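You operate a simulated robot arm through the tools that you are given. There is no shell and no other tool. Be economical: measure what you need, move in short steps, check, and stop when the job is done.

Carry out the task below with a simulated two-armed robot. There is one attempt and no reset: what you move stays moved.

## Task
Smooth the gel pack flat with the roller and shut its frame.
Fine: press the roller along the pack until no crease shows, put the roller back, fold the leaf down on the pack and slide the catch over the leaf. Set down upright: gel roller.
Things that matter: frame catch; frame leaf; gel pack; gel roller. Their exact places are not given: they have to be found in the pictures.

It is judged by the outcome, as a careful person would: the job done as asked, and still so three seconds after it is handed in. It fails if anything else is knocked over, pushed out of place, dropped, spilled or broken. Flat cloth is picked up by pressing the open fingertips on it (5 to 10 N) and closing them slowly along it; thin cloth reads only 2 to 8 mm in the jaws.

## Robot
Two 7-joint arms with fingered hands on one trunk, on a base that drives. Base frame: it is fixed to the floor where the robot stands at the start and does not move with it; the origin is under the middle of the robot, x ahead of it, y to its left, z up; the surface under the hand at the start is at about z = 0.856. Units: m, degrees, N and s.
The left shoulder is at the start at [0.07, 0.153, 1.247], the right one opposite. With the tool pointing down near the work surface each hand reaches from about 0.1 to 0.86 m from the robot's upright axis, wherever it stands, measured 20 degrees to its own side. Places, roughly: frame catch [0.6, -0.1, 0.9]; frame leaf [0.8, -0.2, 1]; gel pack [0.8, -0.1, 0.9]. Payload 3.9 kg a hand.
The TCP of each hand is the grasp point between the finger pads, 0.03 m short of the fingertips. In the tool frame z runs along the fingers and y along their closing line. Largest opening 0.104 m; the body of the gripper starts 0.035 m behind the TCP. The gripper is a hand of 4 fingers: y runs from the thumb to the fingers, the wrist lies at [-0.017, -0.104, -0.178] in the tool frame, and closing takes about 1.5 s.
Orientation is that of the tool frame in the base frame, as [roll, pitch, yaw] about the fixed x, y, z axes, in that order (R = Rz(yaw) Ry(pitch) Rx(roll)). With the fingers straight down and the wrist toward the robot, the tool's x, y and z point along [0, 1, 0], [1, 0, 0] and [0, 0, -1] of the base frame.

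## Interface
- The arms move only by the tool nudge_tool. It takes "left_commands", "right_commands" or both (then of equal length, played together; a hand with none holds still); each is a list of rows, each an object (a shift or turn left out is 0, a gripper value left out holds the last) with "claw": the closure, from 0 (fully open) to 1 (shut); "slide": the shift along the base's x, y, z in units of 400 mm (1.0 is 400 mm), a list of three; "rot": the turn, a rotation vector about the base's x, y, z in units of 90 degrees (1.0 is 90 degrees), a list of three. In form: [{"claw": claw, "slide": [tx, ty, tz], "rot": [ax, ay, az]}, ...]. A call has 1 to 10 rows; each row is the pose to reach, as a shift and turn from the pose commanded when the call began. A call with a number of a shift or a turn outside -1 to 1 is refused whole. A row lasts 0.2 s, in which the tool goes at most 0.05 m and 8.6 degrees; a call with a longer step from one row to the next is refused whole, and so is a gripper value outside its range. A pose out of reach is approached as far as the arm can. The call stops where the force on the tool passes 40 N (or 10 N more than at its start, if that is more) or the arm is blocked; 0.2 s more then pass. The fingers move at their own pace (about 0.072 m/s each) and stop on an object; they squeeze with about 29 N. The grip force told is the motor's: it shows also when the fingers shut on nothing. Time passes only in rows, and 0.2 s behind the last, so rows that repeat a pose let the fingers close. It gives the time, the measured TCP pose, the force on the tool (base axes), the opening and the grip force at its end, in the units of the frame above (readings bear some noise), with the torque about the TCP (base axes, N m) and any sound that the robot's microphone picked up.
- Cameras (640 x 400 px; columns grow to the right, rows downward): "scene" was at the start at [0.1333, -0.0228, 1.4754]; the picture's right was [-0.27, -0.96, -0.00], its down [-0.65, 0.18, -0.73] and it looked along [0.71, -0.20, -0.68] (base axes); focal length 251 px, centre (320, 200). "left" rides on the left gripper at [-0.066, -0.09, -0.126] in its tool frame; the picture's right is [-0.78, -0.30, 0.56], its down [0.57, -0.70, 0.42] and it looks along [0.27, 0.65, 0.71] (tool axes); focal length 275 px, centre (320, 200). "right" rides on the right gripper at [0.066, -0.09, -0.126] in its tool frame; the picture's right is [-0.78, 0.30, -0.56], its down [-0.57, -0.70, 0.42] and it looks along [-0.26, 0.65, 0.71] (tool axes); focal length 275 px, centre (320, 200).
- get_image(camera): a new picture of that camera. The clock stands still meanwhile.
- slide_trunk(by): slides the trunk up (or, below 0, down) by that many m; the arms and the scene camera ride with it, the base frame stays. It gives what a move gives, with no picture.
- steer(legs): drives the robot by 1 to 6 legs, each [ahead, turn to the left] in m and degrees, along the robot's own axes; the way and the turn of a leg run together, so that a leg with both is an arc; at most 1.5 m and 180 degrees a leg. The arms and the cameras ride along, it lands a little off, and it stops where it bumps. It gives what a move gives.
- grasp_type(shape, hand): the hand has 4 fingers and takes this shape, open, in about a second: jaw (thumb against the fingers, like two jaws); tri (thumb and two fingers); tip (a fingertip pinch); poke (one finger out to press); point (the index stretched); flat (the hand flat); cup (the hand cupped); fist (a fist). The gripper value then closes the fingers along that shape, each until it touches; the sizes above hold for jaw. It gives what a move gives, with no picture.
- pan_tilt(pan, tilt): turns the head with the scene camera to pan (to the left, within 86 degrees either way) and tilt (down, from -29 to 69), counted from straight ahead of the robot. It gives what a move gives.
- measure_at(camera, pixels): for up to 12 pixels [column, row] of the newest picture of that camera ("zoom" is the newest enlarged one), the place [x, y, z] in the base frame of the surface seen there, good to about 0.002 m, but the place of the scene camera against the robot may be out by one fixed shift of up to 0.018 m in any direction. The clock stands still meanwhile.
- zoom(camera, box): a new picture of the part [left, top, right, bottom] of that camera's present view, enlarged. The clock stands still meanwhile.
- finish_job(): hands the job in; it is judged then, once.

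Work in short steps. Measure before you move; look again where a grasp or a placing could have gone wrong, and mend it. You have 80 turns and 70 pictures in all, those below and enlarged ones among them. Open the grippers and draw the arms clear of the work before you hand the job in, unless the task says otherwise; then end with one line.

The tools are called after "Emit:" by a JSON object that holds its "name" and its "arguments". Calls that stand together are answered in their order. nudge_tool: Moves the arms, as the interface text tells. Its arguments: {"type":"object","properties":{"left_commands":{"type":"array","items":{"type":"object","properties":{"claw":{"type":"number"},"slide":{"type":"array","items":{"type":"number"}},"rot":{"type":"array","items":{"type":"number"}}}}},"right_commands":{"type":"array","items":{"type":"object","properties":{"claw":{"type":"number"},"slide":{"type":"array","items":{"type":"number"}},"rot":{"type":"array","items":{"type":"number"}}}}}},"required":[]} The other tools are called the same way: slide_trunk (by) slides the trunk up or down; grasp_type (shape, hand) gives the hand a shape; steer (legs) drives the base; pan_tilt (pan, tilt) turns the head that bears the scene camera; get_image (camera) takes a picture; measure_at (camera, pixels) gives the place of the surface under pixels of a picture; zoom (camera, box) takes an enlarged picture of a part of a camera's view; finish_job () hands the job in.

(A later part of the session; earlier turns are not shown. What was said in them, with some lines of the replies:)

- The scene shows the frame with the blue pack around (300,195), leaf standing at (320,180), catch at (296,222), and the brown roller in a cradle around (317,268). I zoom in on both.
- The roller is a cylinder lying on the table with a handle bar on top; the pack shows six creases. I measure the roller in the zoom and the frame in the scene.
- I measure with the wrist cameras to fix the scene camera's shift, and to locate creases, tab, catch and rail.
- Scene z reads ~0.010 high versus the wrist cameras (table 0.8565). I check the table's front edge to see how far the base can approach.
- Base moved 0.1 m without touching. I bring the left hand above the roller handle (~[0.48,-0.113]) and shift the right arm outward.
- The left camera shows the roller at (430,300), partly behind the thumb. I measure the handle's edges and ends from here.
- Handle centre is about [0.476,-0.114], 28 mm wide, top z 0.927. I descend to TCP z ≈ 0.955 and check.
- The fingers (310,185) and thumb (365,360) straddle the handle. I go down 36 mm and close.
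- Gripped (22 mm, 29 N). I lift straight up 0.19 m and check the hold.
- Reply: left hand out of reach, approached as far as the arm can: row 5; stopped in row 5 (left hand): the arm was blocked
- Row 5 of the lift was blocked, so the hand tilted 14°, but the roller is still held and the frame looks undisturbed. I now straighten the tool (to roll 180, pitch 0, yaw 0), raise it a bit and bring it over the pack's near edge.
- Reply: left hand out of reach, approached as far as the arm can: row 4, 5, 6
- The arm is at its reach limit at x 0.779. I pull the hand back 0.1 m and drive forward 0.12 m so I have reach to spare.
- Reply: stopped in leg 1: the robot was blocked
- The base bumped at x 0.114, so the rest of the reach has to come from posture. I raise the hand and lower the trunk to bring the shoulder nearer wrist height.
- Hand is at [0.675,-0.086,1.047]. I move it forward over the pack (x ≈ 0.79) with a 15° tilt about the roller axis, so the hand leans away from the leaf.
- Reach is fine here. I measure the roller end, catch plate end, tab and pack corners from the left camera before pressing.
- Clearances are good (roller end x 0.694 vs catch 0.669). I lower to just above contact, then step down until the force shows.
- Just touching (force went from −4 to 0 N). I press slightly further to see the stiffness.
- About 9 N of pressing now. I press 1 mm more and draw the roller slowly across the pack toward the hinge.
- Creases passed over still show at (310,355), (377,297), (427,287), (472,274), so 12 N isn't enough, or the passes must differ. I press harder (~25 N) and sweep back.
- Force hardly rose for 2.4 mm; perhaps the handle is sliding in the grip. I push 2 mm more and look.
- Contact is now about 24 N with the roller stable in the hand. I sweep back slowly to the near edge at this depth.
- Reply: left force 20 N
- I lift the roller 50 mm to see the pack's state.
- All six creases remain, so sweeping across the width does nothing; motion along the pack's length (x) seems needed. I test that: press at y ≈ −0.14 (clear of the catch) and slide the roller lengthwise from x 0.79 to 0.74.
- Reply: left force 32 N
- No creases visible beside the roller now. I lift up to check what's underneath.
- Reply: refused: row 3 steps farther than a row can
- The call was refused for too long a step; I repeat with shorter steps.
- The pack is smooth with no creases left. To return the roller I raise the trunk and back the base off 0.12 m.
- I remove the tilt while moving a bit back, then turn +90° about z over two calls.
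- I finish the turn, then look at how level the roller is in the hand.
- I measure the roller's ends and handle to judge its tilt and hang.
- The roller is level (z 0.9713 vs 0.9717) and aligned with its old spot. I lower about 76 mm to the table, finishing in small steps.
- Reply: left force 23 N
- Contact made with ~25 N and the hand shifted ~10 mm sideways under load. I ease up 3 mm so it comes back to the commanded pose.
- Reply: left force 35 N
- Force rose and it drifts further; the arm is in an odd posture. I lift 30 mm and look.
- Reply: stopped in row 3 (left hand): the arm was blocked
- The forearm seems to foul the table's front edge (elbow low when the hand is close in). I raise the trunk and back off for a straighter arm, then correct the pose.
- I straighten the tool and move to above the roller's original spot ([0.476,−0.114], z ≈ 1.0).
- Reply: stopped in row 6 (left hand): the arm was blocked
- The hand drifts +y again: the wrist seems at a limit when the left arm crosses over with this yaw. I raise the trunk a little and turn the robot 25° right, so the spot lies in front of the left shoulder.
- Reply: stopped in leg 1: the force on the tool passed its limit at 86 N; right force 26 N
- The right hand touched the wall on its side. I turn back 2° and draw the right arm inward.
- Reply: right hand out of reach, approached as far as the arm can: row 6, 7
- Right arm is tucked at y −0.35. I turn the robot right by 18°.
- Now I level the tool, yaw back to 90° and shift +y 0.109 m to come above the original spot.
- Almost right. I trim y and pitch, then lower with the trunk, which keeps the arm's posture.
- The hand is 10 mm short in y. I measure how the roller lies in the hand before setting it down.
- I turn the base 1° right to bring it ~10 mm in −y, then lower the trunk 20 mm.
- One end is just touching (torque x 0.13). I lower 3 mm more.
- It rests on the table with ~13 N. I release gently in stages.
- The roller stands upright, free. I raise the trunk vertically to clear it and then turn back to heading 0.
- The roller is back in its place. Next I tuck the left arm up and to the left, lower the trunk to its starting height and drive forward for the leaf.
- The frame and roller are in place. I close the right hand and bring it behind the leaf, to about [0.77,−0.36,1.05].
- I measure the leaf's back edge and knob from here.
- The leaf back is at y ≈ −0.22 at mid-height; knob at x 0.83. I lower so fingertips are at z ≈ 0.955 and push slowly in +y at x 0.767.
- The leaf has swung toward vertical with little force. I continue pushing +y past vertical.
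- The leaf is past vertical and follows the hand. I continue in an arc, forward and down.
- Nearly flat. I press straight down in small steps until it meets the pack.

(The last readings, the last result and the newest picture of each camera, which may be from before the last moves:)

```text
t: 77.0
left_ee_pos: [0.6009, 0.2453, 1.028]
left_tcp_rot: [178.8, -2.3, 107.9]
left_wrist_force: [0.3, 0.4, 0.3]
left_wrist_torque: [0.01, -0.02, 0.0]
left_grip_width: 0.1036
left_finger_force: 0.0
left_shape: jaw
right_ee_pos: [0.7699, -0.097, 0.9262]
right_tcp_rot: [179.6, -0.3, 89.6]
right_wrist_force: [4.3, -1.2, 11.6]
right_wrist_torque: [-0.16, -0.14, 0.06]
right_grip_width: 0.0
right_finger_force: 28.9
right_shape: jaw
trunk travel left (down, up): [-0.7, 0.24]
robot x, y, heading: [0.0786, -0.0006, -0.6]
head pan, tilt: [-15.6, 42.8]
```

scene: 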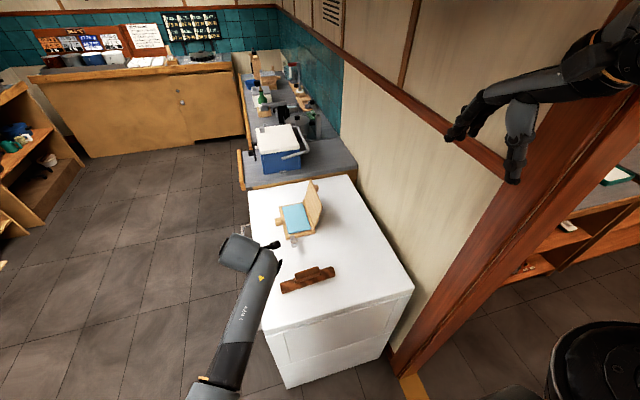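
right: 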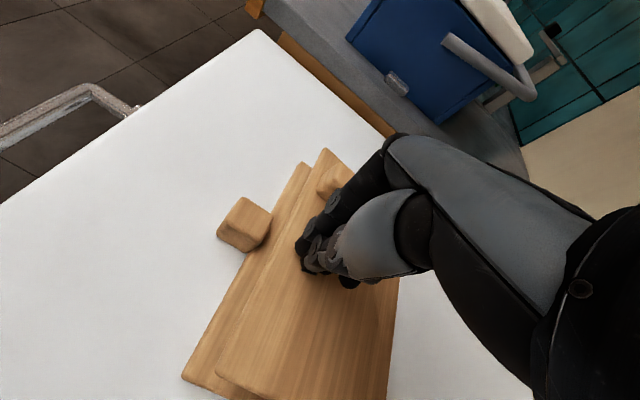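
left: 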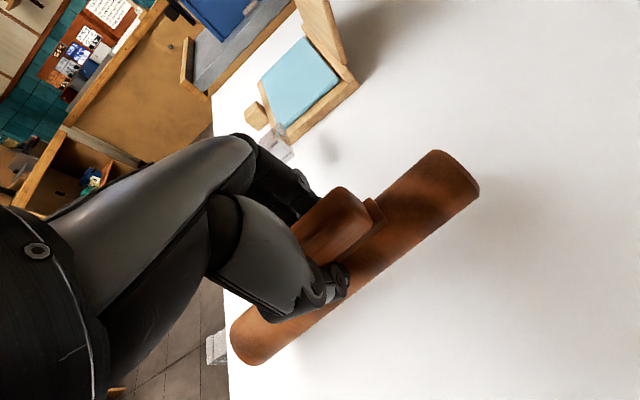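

The leaf is firmly against the pack (11.6 N). I lift the right hand and look at leaf and catch.

Emit:
{"name": "nudge_tool", "arguments": {"right_commands": [{"slide": [0, 0, 0.08]}, {"slide": [-0.06, -0.04, 0.18]}, {"slide": [-0.14, -0.1, 0.24]}, {"slide": [-0.24, -0.13, 0.24]}, {"slide": [-0.34, -0.15, 0.24]}, {"slide": [-0.44, -0.16, 0.24]}, {"slide": [-0.44, -0.16, 0.24]}]}}

Emit:
{"name": "get_image", "arguments": {"camera": "right"}}

Emit:
{"name": "zoom", "arguments": {"camera": "scene", "box": [240, 140, 380, 260]}}

```text
t: 78.7
left_ee_pos: [0.6017, 0.2465, 1.0273]
left_tcp_rot: [178.8, -2.2, 107.9]
left_wrist_force: [-0.2, 0.6, 0.6]
left_wrist_torque: [0.0, 0.0, -0.04]
left_grip_width: 0.1038
left_finger_force: 0.0
left_shape: jaw
right_ee_pos: [0.5952, -0.1599, 1.0187]
right_tcp_rot: [179.9, -0.3, 89.6]
right_wrist_force: [0.2, -0.4, -0.1]
right_wrist_torque: [0.0, 0.0, -0.01]
right_grip_width: 0.0001
right_finger_force: 29.2
right_shape: jaw
trunk travel left (down, up): [-0.7, 0.24]
robot x, y, heading: [0.082, -0.0042, 0.0]
head pan, tilt: [-15.6, 42.8]
```

```text
19 pictures are left
```

right: 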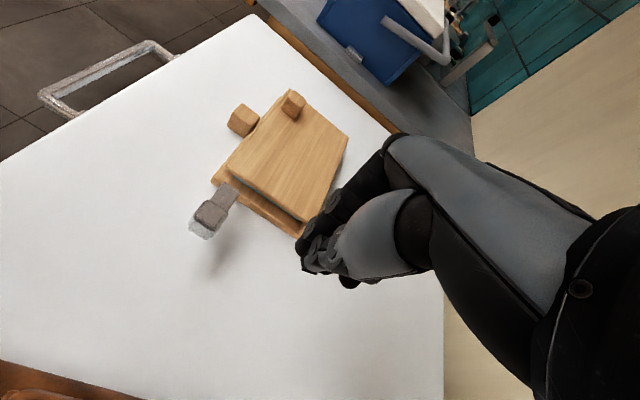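

```text
3.33 times, centred on (310, 200) of scene
```

zoom: 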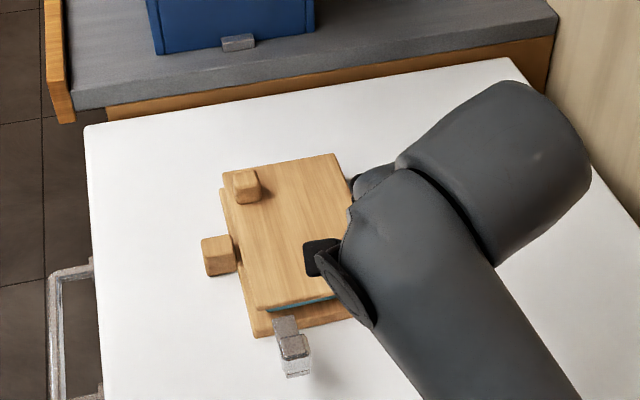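

The leaf lies flat on the pack. I measure the catch and leaf near edge.

Emit:
{"name": "measure_at", "arguments": {"camera": "right", "pixels": [[212, 212], [195, 220], [207, 232], [222, 215], [226, 195], [236, 190], [221, 187], [235, 180], [290, 212], [295, 102], [245, 165], [270, 160]]}}

Emit:
{"name": "zoom", "arguments": {"camera": "right", "box": [170, 150, 330, 260]}}

```text
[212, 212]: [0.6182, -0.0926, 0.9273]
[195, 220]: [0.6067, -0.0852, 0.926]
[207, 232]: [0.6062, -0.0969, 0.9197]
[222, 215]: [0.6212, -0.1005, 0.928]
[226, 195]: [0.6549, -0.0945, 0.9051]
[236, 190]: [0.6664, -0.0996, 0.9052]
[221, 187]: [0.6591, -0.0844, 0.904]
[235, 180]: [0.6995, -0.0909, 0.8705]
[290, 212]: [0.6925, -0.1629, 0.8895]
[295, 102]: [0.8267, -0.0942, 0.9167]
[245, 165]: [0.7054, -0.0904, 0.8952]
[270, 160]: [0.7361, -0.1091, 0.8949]
```

```text
3.64 times, centred on (250, 205) of right
```

zoom: 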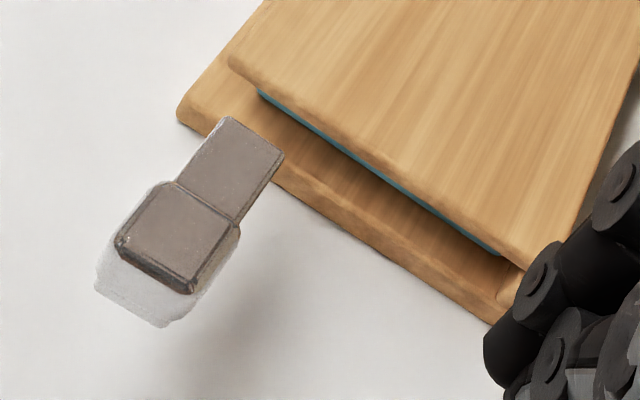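

Catch knob spans x 0.605–0.63, y ≈ −0.094, top z 0.928. I place the closed right fingers behind it, between knob and roller, at x 0.553.

Emit:
{"name": "nudge_tool", "arguments": {"right_commands": [{"slide": [-0.05, 0.08, 0]}, {"slide": [-0.105, 0.165, 0]}, {"slide": [-0.105, 0.165, -0.08]}, {"slide": [-0.105, 0.165, -0.15]}, {"slide": [-0.105, 0.165, -0.195]}, {"slide": [-0.105, 0.165, -0.195]}]}}

Emit:
{"name": "get_image", "arguments": {"camera": "right"}}

```text
t: 80.0
left_ee_pos: [0.6004, 0.2468, 1.0277]
left_tcp_rot: [178.9, -2.5, 107.9]
left_wrist_force: [-0.4, 0.2, 0.3]
left_wrist_torque: [0.0, -0.02, -0.01]
left_grip_width: 0.1036
left_finger_force: 0.0
left_shape: jaw
right_ee_pos: [0.5532, -0.0945, 0.9412]
right_tcp_rot: [179.9, -0.3, 89.6]
right_wrist_force: [-0.3, -0.5, 0.3]
right_wrist_torque: [0.01, 0.02, 0.0]
right_grip_width: 0.0
right_finger_force: 29.2
right_shape: jaw
trunk travel left (down, up): [-0.7, 0.24]
robot x, y, heading: [0.0814, 0.0003, -0.0]
head pan, tilt: [-15.6, 42.8]
```

```text
16 pictures are left
```

right: 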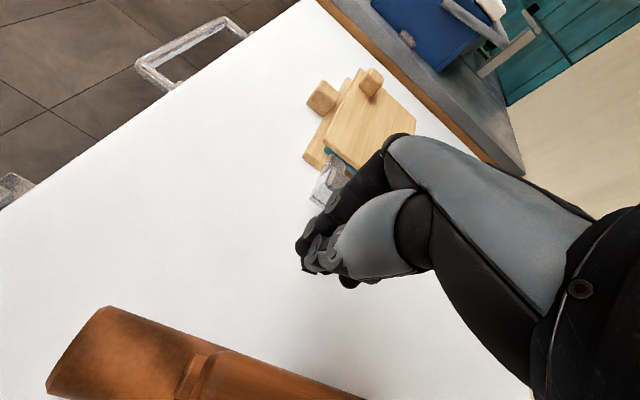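

Well placed behind the knob, clear of the roller. I push +x gradually, watching force.

Emit:
{"name": "nudge_tool", "arguments": {"right_commands": [{"slide": [0.03, 0, 0]}, {"slide": [0.06, 0, 0]}, {"slide": [0.09, 0, 0]}, {"slide": [0.12, 0, 0]}, {"slide": [0.15, 0, 0]}, {"slide": [0.18, 0, 0]}, {"slide": [0.2, 0, 0]}, {"slide": [0.2, 0, 0]}]}}

Emit:
{"name": "zoom", "arguments": {"camera": "right", "box": [240, 60, 440, 290]}}

```text
t: 81.8
left_ee_pos: [0.599, 0.2451, 1.0288]
left_tcp_rot: [178.7, -2.4, 107.9]
left_wrist_force: [0.4, 0.4, -0.3]
left_wrist_torque: [0.02, 0.0, 0.03]
left_grip_width: 0.104
left_finger_force: 0.1
left_shape: jaw
right_ee_pos: [0.6304, -0.0958, 0.9421]
right_tcp_rot: [179.7, -0.4, 89.7]
right_wrist_force: [-9.5, -1.2, 3.7]
right_wrist_torque: [-0.06, 0.05, -0.14]
right_grip_width: 0.0001
right_finger_force: 29.4
right_shape: jaw
trunk travel left (down, up): [-0.7, 0.24]
robot x, y, heading: [0.0836, -0.0038, 0.1]
head pan, tilt: [-15.6, 42.8]
```

```text
1.74 times, centred on (340, 175) of right
```

zoom: 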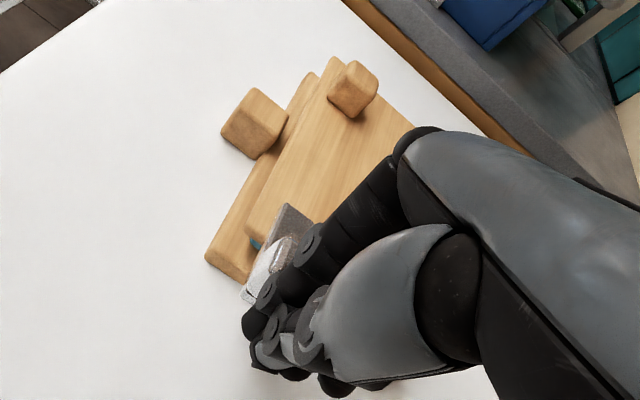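

The catch is moving (−9.5 N) and its plate reaches the leaf's edge. I push further until it stops.

Emit:
{"name": "nudge_tool", "arguments": {"right_commands": [{"slide": [0.02, 0, 0]}, {"slide": [0.04, 0, 0]}, {"slide": [0.06, 0, 0]}, {"slide": [0.08, 0, 0]}, {"slide": [0.08, 0, 0]}]}}

Emit:
{"name": "zoom", "arguments": {"camera": "right", "box": [240, 60, 440, 290]}}

```text
t: 83.0
left_ee_pos: [0.5995, 0.2462, 1.0267]
left_tcp_rot: [178.7, -2.2, 108.0]
left_wrist_force: [-0.1, -0.6, 0.2]
left_wrist_torque: [0.0, -0.01, 0.02]
left_grip_width: 0.1037
left_finger_force: 0.1
left_shape: jaw
right_ee_pos: [0.6644, -0.0944, 0.9416]
right_tcp_rot: [179.8, -0.2, 89.7]
right_wrist_force: [-6.2, 1.1, 2.1]
right_wrist_torque: [0.05, 0.04, 0.06]
right_grip_width: 0.0
right_finger_force: 29.0
right_shape: jaw
trunk travel left (down, up): [-0.7, 0.24]
robot x, y, heading: [0.0826, -0.0002, -0.1]
head pan, tilt: [-15.6, 42.8]
```

```text
1.74 times, centred on (340, 175) of right
```

zoom: 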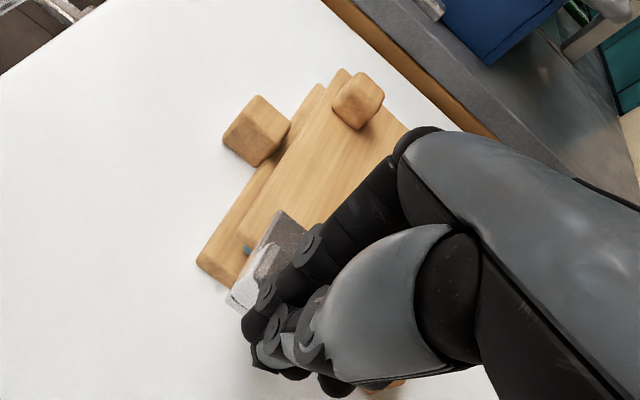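

The plate now overlaps the leaf. I measure its tip, the knob and frame corners.

Emit:
{"name": "measure_at", "arguments": {"camera": "zoom", "pixels": [[281, 215], [290, 228], [262, 260], [245, 290], [260, 225], [247, 251], [255, 125], [360, 100], [200, 262], [345, 72]]}}

```text
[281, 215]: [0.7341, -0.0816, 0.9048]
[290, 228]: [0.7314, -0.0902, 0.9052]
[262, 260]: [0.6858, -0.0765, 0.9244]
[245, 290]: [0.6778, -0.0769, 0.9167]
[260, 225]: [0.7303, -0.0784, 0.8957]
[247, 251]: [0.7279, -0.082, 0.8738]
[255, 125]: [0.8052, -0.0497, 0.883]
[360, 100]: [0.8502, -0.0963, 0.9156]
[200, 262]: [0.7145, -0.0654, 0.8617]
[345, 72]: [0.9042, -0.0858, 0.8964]
```

The leaf knob and tab read ~23 mm further in x than before, so the frame may have slid. I check with the scene camera against the table edge.

Emit:
{"name": "nudge_tool", "arguments": {"right_commands": [{"slide": [-0.03, 0, 0]}, {"slide": [-0.06, 0, 0]}, {"slide": [-0.06, 0, 0.1]}, {"slide": [-0.06, -0.1, 0.18]}, {"slide": [-0.06, -0.2, 0.22]}, {"slide": [-0.08, -0.32, 0.22]}, {"slide": [-0.08, -0.44, 0.22]}, {"slide": [-0.08, -0.56, 0.22]}, {"slide": [-0.08, -0.56, 0.22]}]}}

Emit:
{"name": "zoom", "arguments": {"camera": "scene", "box": [240, 140, 380, 260]}}

Emit:
{"name": "get_image", "arguments": {"camera": "right"}}

```text
refused: row 4 steps farther than a row can; nothing moved
```

```text
3.33 times, centred on (310, 200) of scene
```

zoom: 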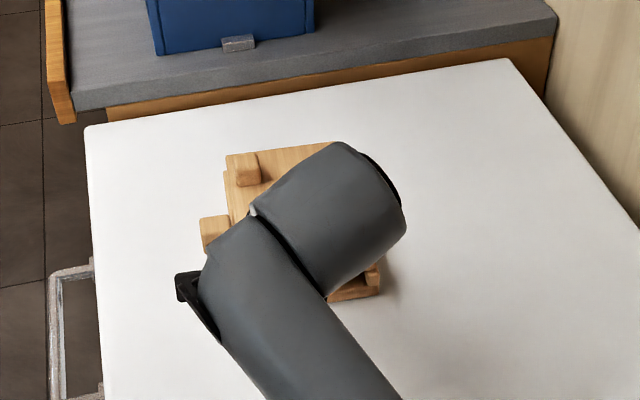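

```text
12 pictures are left
```

right: 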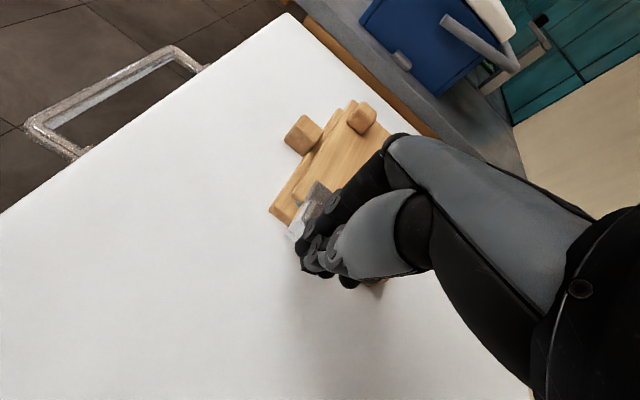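

The frame did slide ~24 mm in +x (the catch probably hit its stop). I draw the right hand off the catch and look.

Emit:
{"name": "nudge_tool", "arguments": {"right_commands": [{"slide": [-0.04, 0, 0]}, {"slide": [-0.08, 0, 0.02]}, {"slide": [-0.08, 0, 0.12]}, {"slide": [-0.08, -0.06, 0.2]}, {"slide": [-0.09, -0.16, 0.22]}, {"slide": [-0.1, -0.27, 0.22]}, {"slide": [-0.1, -0.38, 0.22]}, {"slide": [-0.1, -0.38, 0.22]}]}}

Emit:
{"name": "get_image", "arguments": {"camera": "right"}}

Emit:
{"name": "zoom", "arguments": {"camera": "scene", "box": [250, 150, 370, 250]}}

```text
t: 84.8
left_ee_pos: [0.5998, 0.2459, 1.0269]
left_tcp_rot: [178.8, -2.4, 107.9]
left_wrist_force: [-0.5, 1.0, -0.6]
left_wrist_torque: [0.01, -0.01, -0.01]
left_grip_width: 0.1036
left_finger_force: 0.0
left_shape: jaw
right_ee_pos: [0.6249, -0.2461, 1.0295]
right_tcp_rot: [179.9, -0.4, 89.6]
right_wrist_force: [-0.2, 0.9, -0.2]
right_wrist_torque: [-0.01, -0.01, -0.01]
right_grip_width: 0.0
right_finger_force: 29.1
right_shape: jaw
trunk travel left (down, up): [-0.7, 0.24]
robot x, y, heading: [0.0809, -0.0006, 0.1]
head pan, tilt: [-15.6, 42.8]
```

```text
11 pictures are left
```

right: 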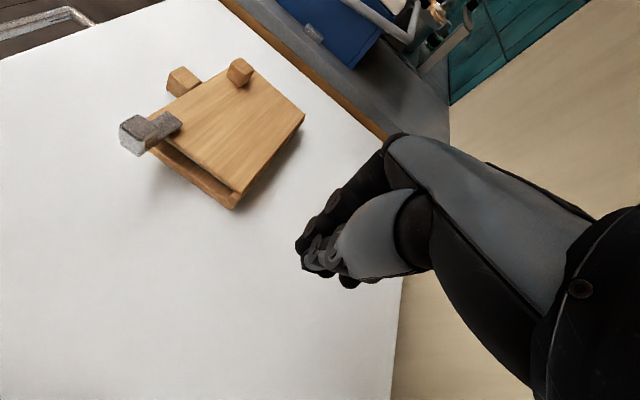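

```text
4.00 times, centred on (310, 200) of scene
```

zoom: 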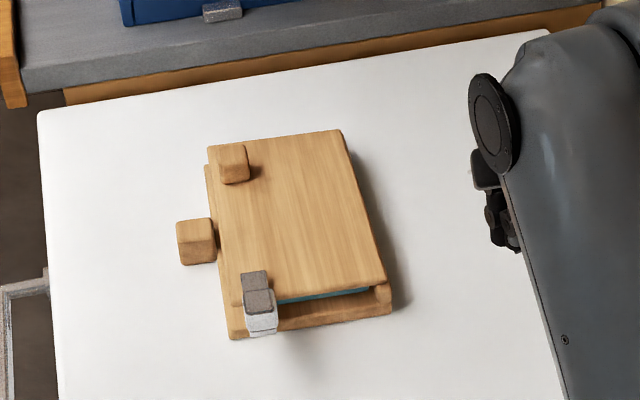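

Emit:
{"name": "measure_at", "arguments": {"camera": "zoom", "pixels": [[255, 275], [258, 300], [258, 330], [290, 300], [345, 290], [310, 320], [195, 230], [233, 155], [338, 133], [215, 152], [240, 335], [385, 310]]}}

Emit:
{"name": "measure_at", "arguments": {"camera": "right", "pixels": [[176, 118], [178, 125], [155, 135], [140, 132], [185, 160], [235, 192], [234, 206], [240, 70], [185, 80], [300, 112], [255, 75], [153, 150]]}}

```text
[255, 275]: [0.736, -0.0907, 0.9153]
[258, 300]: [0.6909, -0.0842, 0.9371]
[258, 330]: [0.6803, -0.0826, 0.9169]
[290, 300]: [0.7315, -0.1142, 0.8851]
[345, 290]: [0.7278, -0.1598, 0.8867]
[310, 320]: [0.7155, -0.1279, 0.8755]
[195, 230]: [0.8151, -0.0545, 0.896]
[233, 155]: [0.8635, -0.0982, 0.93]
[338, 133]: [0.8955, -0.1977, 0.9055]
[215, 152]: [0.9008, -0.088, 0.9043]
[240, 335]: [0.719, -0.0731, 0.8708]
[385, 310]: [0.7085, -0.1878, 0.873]
```

```text
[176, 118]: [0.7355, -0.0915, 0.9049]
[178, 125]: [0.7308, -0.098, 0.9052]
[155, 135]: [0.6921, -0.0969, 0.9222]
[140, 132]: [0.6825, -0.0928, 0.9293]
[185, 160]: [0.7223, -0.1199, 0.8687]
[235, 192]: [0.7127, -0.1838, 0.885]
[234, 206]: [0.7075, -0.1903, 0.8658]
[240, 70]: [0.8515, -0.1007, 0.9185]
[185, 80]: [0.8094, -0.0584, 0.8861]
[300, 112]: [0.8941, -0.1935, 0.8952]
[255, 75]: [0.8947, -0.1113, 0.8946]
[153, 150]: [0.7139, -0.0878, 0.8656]
```

The plate overlaps the leaf by ~12 mm, catch travelled ~49 mm relative to the frame (its stop), and the frame slid ~24 mm in +x with ~3° turn. I'll grip the leaf knob with the right hand and draw the frame back; first I measure the knob closely.

Emit:
{"name": "measure_at", "arguments": {"camera": "right", "pixels": [[232, 66], [238, 62], [245, 62], [249, 66], [240, 72], [246, 70], [251, 75], [240, 82], [232, 76], [248, 82]]}}

Emit:
{"name": "steer", "arguments": {"legs": [[0.025, 0]]}}

```text
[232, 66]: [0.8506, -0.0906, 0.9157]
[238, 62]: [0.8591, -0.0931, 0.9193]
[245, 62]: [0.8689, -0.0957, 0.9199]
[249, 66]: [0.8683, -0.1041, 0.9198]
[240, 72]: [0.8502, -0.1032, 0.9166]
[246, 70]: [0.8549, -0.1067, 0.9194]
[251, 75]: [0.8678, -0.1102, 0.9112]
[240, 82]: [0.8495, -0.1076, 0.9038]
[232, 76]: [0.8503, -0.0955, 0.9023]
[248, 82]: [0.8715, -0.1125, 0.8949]
```

```text
t: 85.7
left_ee_pos: [0.6219, 0.2456, 1.0294]
left_tcp_rot: [178.5, -2.2, 107.9]
left_wrist_force: [-0.6, -0.2, 0.4]
left_wrist_torque: [-0.01, -0.02, 0.02]
left_grip_width: 0.1034
left_finger_force: 0.1
left_shape: jaw
right_ee_pos: [0.6453, -0.2467, 1.0312]
right_tcp_rot: [179.6, -0.3, 89.6]
right_wrist_force: [-0.7, -0.1, 0.9]
right_wrist_torque: [-0.01, -0.01, -0.02]
right_grip_width: 0.0
right_finger_force: 28.7
right_shape: jaw
trunk travel left (down, up): [-0.7, 0.24]
robot x, y, heading: [0.1038, 0.0012, -0.1]
head pan, tilt: [-15.6, 42.8]
```

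Knob centre is [0.861,−0.100], top 0.9195. I open the right hand partly and hover above it.

Emit:
{"name": "nudge_tool", "arguments": {"right_commands": [{"claw": 0.35, "slide": [0.09, 0.06, 0.02]}, {"claw": 0.35, "slide": [0.18, 0.12, 0.02]}, {"claw": 0.35, "slide": [0.27, 0.18, 0.02]}, {"claw": 0.35, "slide": [0.36, 0.245, 0.02]}, {"claw": 0.35, "slide": [0.45, 0.31, 0.02]}, {"claw": 0.35, "slide": [0.54, 0.3675, 0.02]}, {"claw": 0.35, "slide": [0.54, 0.3675, -0.08]}, {"claw": 0.35, "slide": [0.54, 0.3675, -0.15]}, {"claw": 0.35, "slide": [0.54, 0.3675, -0.15]}]}}

Emit:
{"name": "get_image", "arguments": {"camera": "right"}}

```text
t: 87.7
left_ee_pos: [0.6256, 0.2466, 1.0278]
left_tcp_rot: [178.8, -2.3, 107.9]
left_wrist_force: [0.1, 0.0, -0.1]
left_wrist_torque: [0.02, -0.01, 0.03]
left_grip_width: 0.1037
left_finger_force: 0.1
left_shape: jaw
right_ee_pos: [0.8668, -0.0991, 0.9709]
right_tcp_rot: [179.8, -0.3, 89.6]
right_wrist_force: [-0.1, -0.8, -0.6]
right_wrist_torque: [-0.02, -0.01, -0.01]
right_grip_width: 0.0675
right_finger_force: 0.1
right_shape: jaw
trunk travel left (down, up): [-0.7, 0.24]
robot x, y, heading: [0.1082, -0.0032, -0.6]
head pan, tilt: [-15.6, 42.8]
```

```text
9 pictures are left
```

right: 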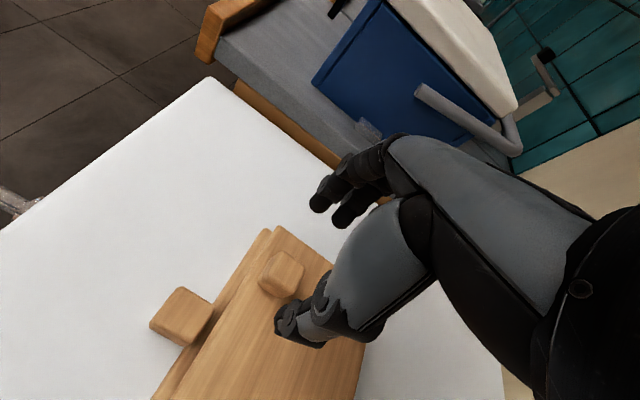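

The hand straddles the knob at (282,272). I lower 36 mm and close gently.

Emit:
{"name": "nudge_tool", "arguments": {"right_commands": [{"slide": [-0.012, 0, -0.05]}, {"slide": [-0.014, 0, -0.09]}, {"slide": [-0.014, 0, -0.09], "claw": 0.5}, {"slide": [-0.014, 0, -0.09], "claw": 0.65}, {"slide": [-0.014, 0, -0.09], "claw": 0.8}, {"slide": [-0.014, 0, -0.09], "claw": 0.9}, {"slide": [-0.014, 0, -0.09], "claw": 0.9}, {"slide": [-0.014, 0, -0.09], "claw": 0.9}]}}

Emit:
{"name": "get_image", "arguments": {"camera": "right"}}

```text
t: 89.5
left_ee_pos: [0.626, 0.2461, 1.0281]
left_tcp_rot: [178.9, -2.4, 108.0]
left_wrist_force: [0.7, 0.7, 0.5]
left_wrist_torque: [-0.05, -0.03, -0.03]
left_grip_width: 0.1036
left_finger_force: 0.0
left_shape: jaw
right_ee_pos: [0.8605, -0.1, 0.9327]
right_tcp_rot: [179.9, -0.3, 89.6]
right_wrist_force: [1.8, 0.6, 0.3]
right_wrist_torque: [0.0, -0.06, -0.05]
right_grip_width: 0.0207
right_finger_force: 29.6
right_shape: jaw
trunk travel left (down, up): [-0.7, 0.24]
robot x, y, heading: [0.1064, -0.0028, -0.1]
head pan, tilt: [-15.6, 42.8]
```

```text
8 pictures are left
```

right: 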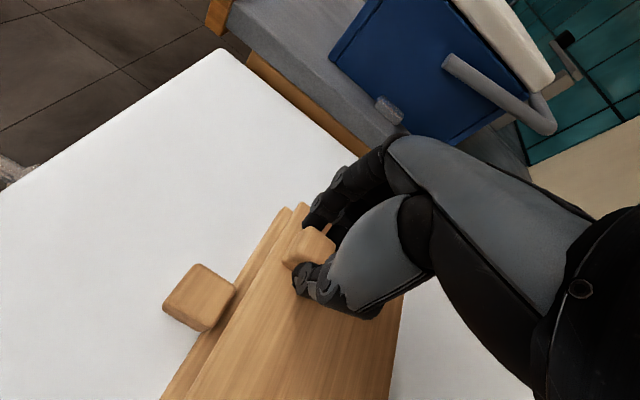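

Gripped (21 mm). I pull the frame back −x 24 mm with a slow +3° turn.

Emit:
{"name": "nudge_tool", "arguments": {"right_commands": [{"slide": [-0.008, 0, 0], "rot": [0, 0, 0.004]}, {"slide": [-0.016, 0, 0], "rot": [0, 0, 0.009]}, {"slide": [-0.024, 0, 0], "rot": [0, 0, 0.014]}, {"slide": [-0.032, 0, 0], "rot": [0, 0, 0.019]}, {"slide": [-0.04, 0, 0], "rot": [0, 0, 0.024]}, {"slide": [-0.048, 0, 0], "rot": [0, 0, 0.029]}, {"slide": [-0.055, 0, 0], "rot": [0, 0, 0.034]}, {"slide": [-0.06, 0, 0], "rot": [0, 0, 0.036]}, {"slide": [-0.06, 0, 0], "rot": [0, 0, 0.036]}]}}

```text
t: 91.5
left_ee_pos: [0.6265, 0.2465, 1.0268]
left_tcp_rot: [178.7, -2.4, 108.0]
left_wrist_force: [-0.3, 0.5, -0.7]
left_wrist_torque: [-0.01, 0.04, 0.0]
left_grip_width: 0.1038
left_finger_force: 0.1
left_shape: jaw
right_ee_pos: [0.8364, -0.0991, 0.933]
right_tcp_rot: [179.8, -0.3, 92.8]
right_wrist_force: [5.0, 1.2, 0.8]
right_wrist_torque: [0.03, -0.24, 0.0]
right_grip_width: 0.0211
right_finger_force: 28.8
right_shape: jaw
trunk travel left (down, up): [-0.7, 0.24]
robot x, y, heading: [0.1043, -0.0002, -0.1]
head pan, tilt: [-15.6, 42.8]
```

The frame followed. I release gently, lift and draw back, then check.

Emit:
{"name": "nudge_tool", "arguments": {"right_commands": [{"claw": 0.75}, {"claw": 0.65}, {"claw": 0.5}, {"claw": 0.35}, {"claw": 0.35}, {"claw": 0.35, "slide": [0, 0, 0.08]}, {"claw": 0.35, "slide": [-0.02, -0.02, 0.19]}, {"claw": 0.35, "slide": [-0.08, -0.1, 0.24]}, {"claw": 0.35, "slide": [-0.14, -0.19, 0.26]}, {"claw": 0.35, "slide": [-0.2, -0.28, 0.26]}]}}

Emit:
{"name": "nudge_tool", "arguments": {"right_commands": [{"slide": [-0.1, -0.03, 0]}, {"slide": [-0.2, -0.06, 0]}, {"slide": [-0.3, -0.06, 0]}, {"slide": [-0.3, -0.06, 0]}]}}

Emit:
{"name": "get_image", "arguments": {"camera": "right"}}

Emit:
{"name": "zoom", "arguments": {"camera": "scene", "box": [240, 140, 380, 300]}}

```text
t: 93.7
left_ee_pos: [0.6254, 0.2445, 1.0284]
left_tcp_rot: [178.8, -2.4, 107.9]
left_wrist_force: [0.3, -0.3, 0.9]
left_wrist_torque: [0.02, 0.0, 0.02]
left_grip_width: 0.1037
left_finger_force: 0.1
left_shape: jaw
right_ee_pos: [0.7548, -0.2124, 1.0383]
right_tcp_rot: [179.8, -0.4, 92.7]
right_wrist_force: [0.0, 0.2, -0.2]
right_wrist_torque: [0.0, 0.0, -0.02]
right_grip_width: 0.0674
right_finger_force: 0.1
right_shape: jaw
trunk travel left (down, up): [-0.7, 0.24]
robot x, y, heading: [0.1043, 0.0039, -0.5]
head pan, tilt: [-15.6, 42.8]
```

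```text
t: 94.7
left_ee_pos: [0.6266, 0.2457, 1.0274]
left_tcp_rot: [178.8, -2.3, 108.0]
left_wrist_force: [-0.6, 0.8, -0.6]
left_wrist_torque: [-0.01, -0.02, -0.02]
left_grip_width: 0.1039
left_finger_force: 0.1
left_shape: jaw
right_ee_pos: [0.6345, -0.2364, 1.0345]
right_tcp_rot: [179.9, -0.4, 92.9]
right_wrist_force: [-1.0, 0.2, -0.3]
right_wrist_torque: [0.01, -0.02, -0.03]
right_grip_width: 0.0673
right_finger_force: 0.0
right_shape: jaw
trunk travel left (down, up): [-0.7, 0.24]
robot x, y, heading: [0.1067, -0.0026, -0.1]
head pan, tilt: [-15.6, 42.8]
```

```text
7 pictures are left
```

right: 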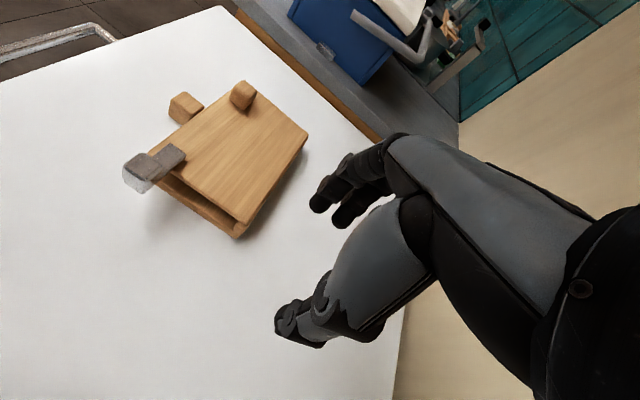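

```text
2.50 times, centred on (310, 220) of scene
```

zoom: 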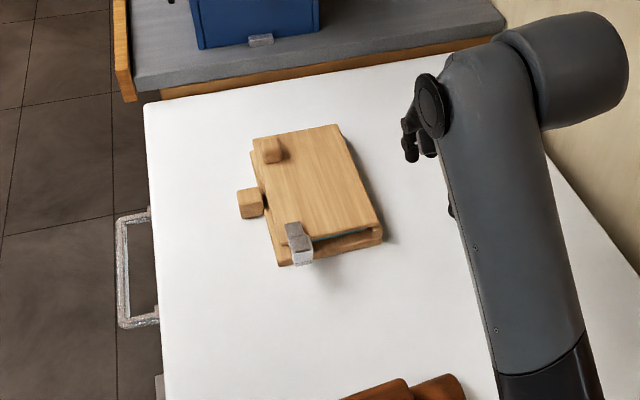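

Emit:
{"name": "measure_at", "arguments": {"camera": "right", "pixels": [[184, 155], [170, 147], [160, 172], [140, 165], [235, 224], [237, 237], [242, 95], [185, 103], [305, 136], [190, 180], [215, 200], [160, 190]]}}

Emit:
{"name": "zoom", "arguments": {"camera": "right", "box": [110, 70, 320, 250]}}

```text
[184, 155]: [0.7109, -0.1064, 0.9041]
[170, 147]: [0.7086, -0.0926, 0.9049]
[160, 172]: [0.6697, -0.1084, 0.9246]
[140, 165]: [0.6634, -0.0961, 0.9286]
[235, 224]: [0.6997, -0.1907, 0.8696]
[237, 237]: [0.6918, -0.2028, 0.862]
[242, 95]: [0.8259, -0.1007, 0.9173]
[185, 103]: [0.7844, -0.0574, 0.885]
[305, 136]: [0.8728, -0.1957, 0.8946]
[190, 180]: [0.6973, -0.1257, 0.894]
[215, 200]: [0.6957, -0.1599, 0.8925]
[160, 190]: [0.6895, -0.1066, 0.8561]
```

```text
2.22 times, centred on (215, 160) of right
```

zoom: 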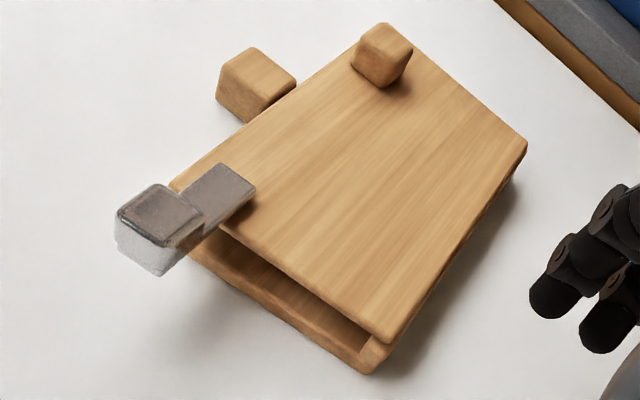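

The frame is back in place (knob [0.826,−0.101], leaf edge 0.697) with the catch plate ~15 mm over the leaf. I open and withdraw the right arm and do a last check of the roller.

Emit:
{"name": "nudge_tool", "arguments": {"right_commands": [{"claw": 0, "slide": [0, -0.02, 0.1]}, {"claw": 0, "slide": [-0.03, -0.06, 0.2]}, {"claw": 0, "slide": [-0.08, -0.12, 0.29]}, {"claw": 0, "slide": [-0.15, -0.18, 0.36]}, {"claw": 0, "slide": [-0.22, -0.24, 0.42]}, {"claw": 0, "slide": [-0.22, -0.24, 0.42]}]}}

Emit:
{"name": "get_image", "arguments": {"camera": "scene"}}

```text
t: 96.1
left_ee_pos: [0.6259, 0.246, 1.0267]
left_tcp_rot: [178.7, -2.4, 108.0]
left_wrist_force: [0.2, 0.1, 0.6]
left_wrist_torque: [0.03, 0.0, -0.01]
left_grip_width: 0.1039
left_finger_force: 0.1
left_shape: jaw
right_ee_pos: [0.5484, -0.3317, 1.2063]
right_tcp_rot: [180.0, -0.4, 92.8]
right_wrist_force: [-1.1, 0.4, -0.4]
right_wrist_torque: [0.01, 0.01, -0.01]
right_grip_width: 0.1038
right_finger_force: 0.1
right_shape: jaw
trunk travel left (down, up): [-0.7, 0.24]
robot x, y, heading: [0.1042, -0.0012, 0.0]
head pan, tilt: [-15.6, 42.8]
```

```text
4 pictures are left
```

scene: 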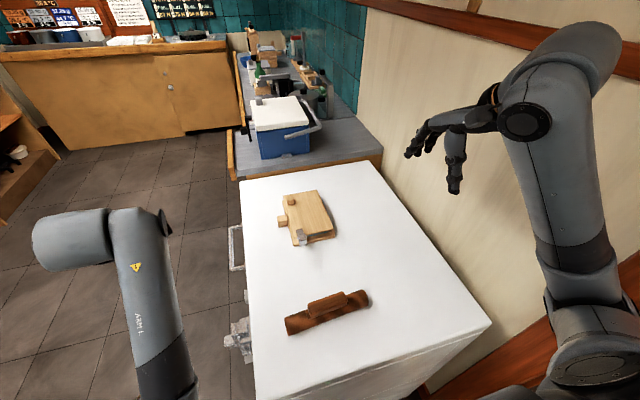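

The roller stands upright in its original place, the leaf is shut under the catch, and both arms are clear with open grippers. I hand the job in.

Emit:
{"name": "finish_job", "arguments": {}}

```text
The job is handed in.
```

The gel pack is smoothed with no crease showing, the roller is back upright where it stood, and the leaf is folded down with the catch about 15 mm over it. Pushing the catch slid the frame about 24 mm, and I pulled it back to within a few millimetres of where it was. The base bumped the cabinet once and the right hand touched the wall once; I saw nothing displaced.
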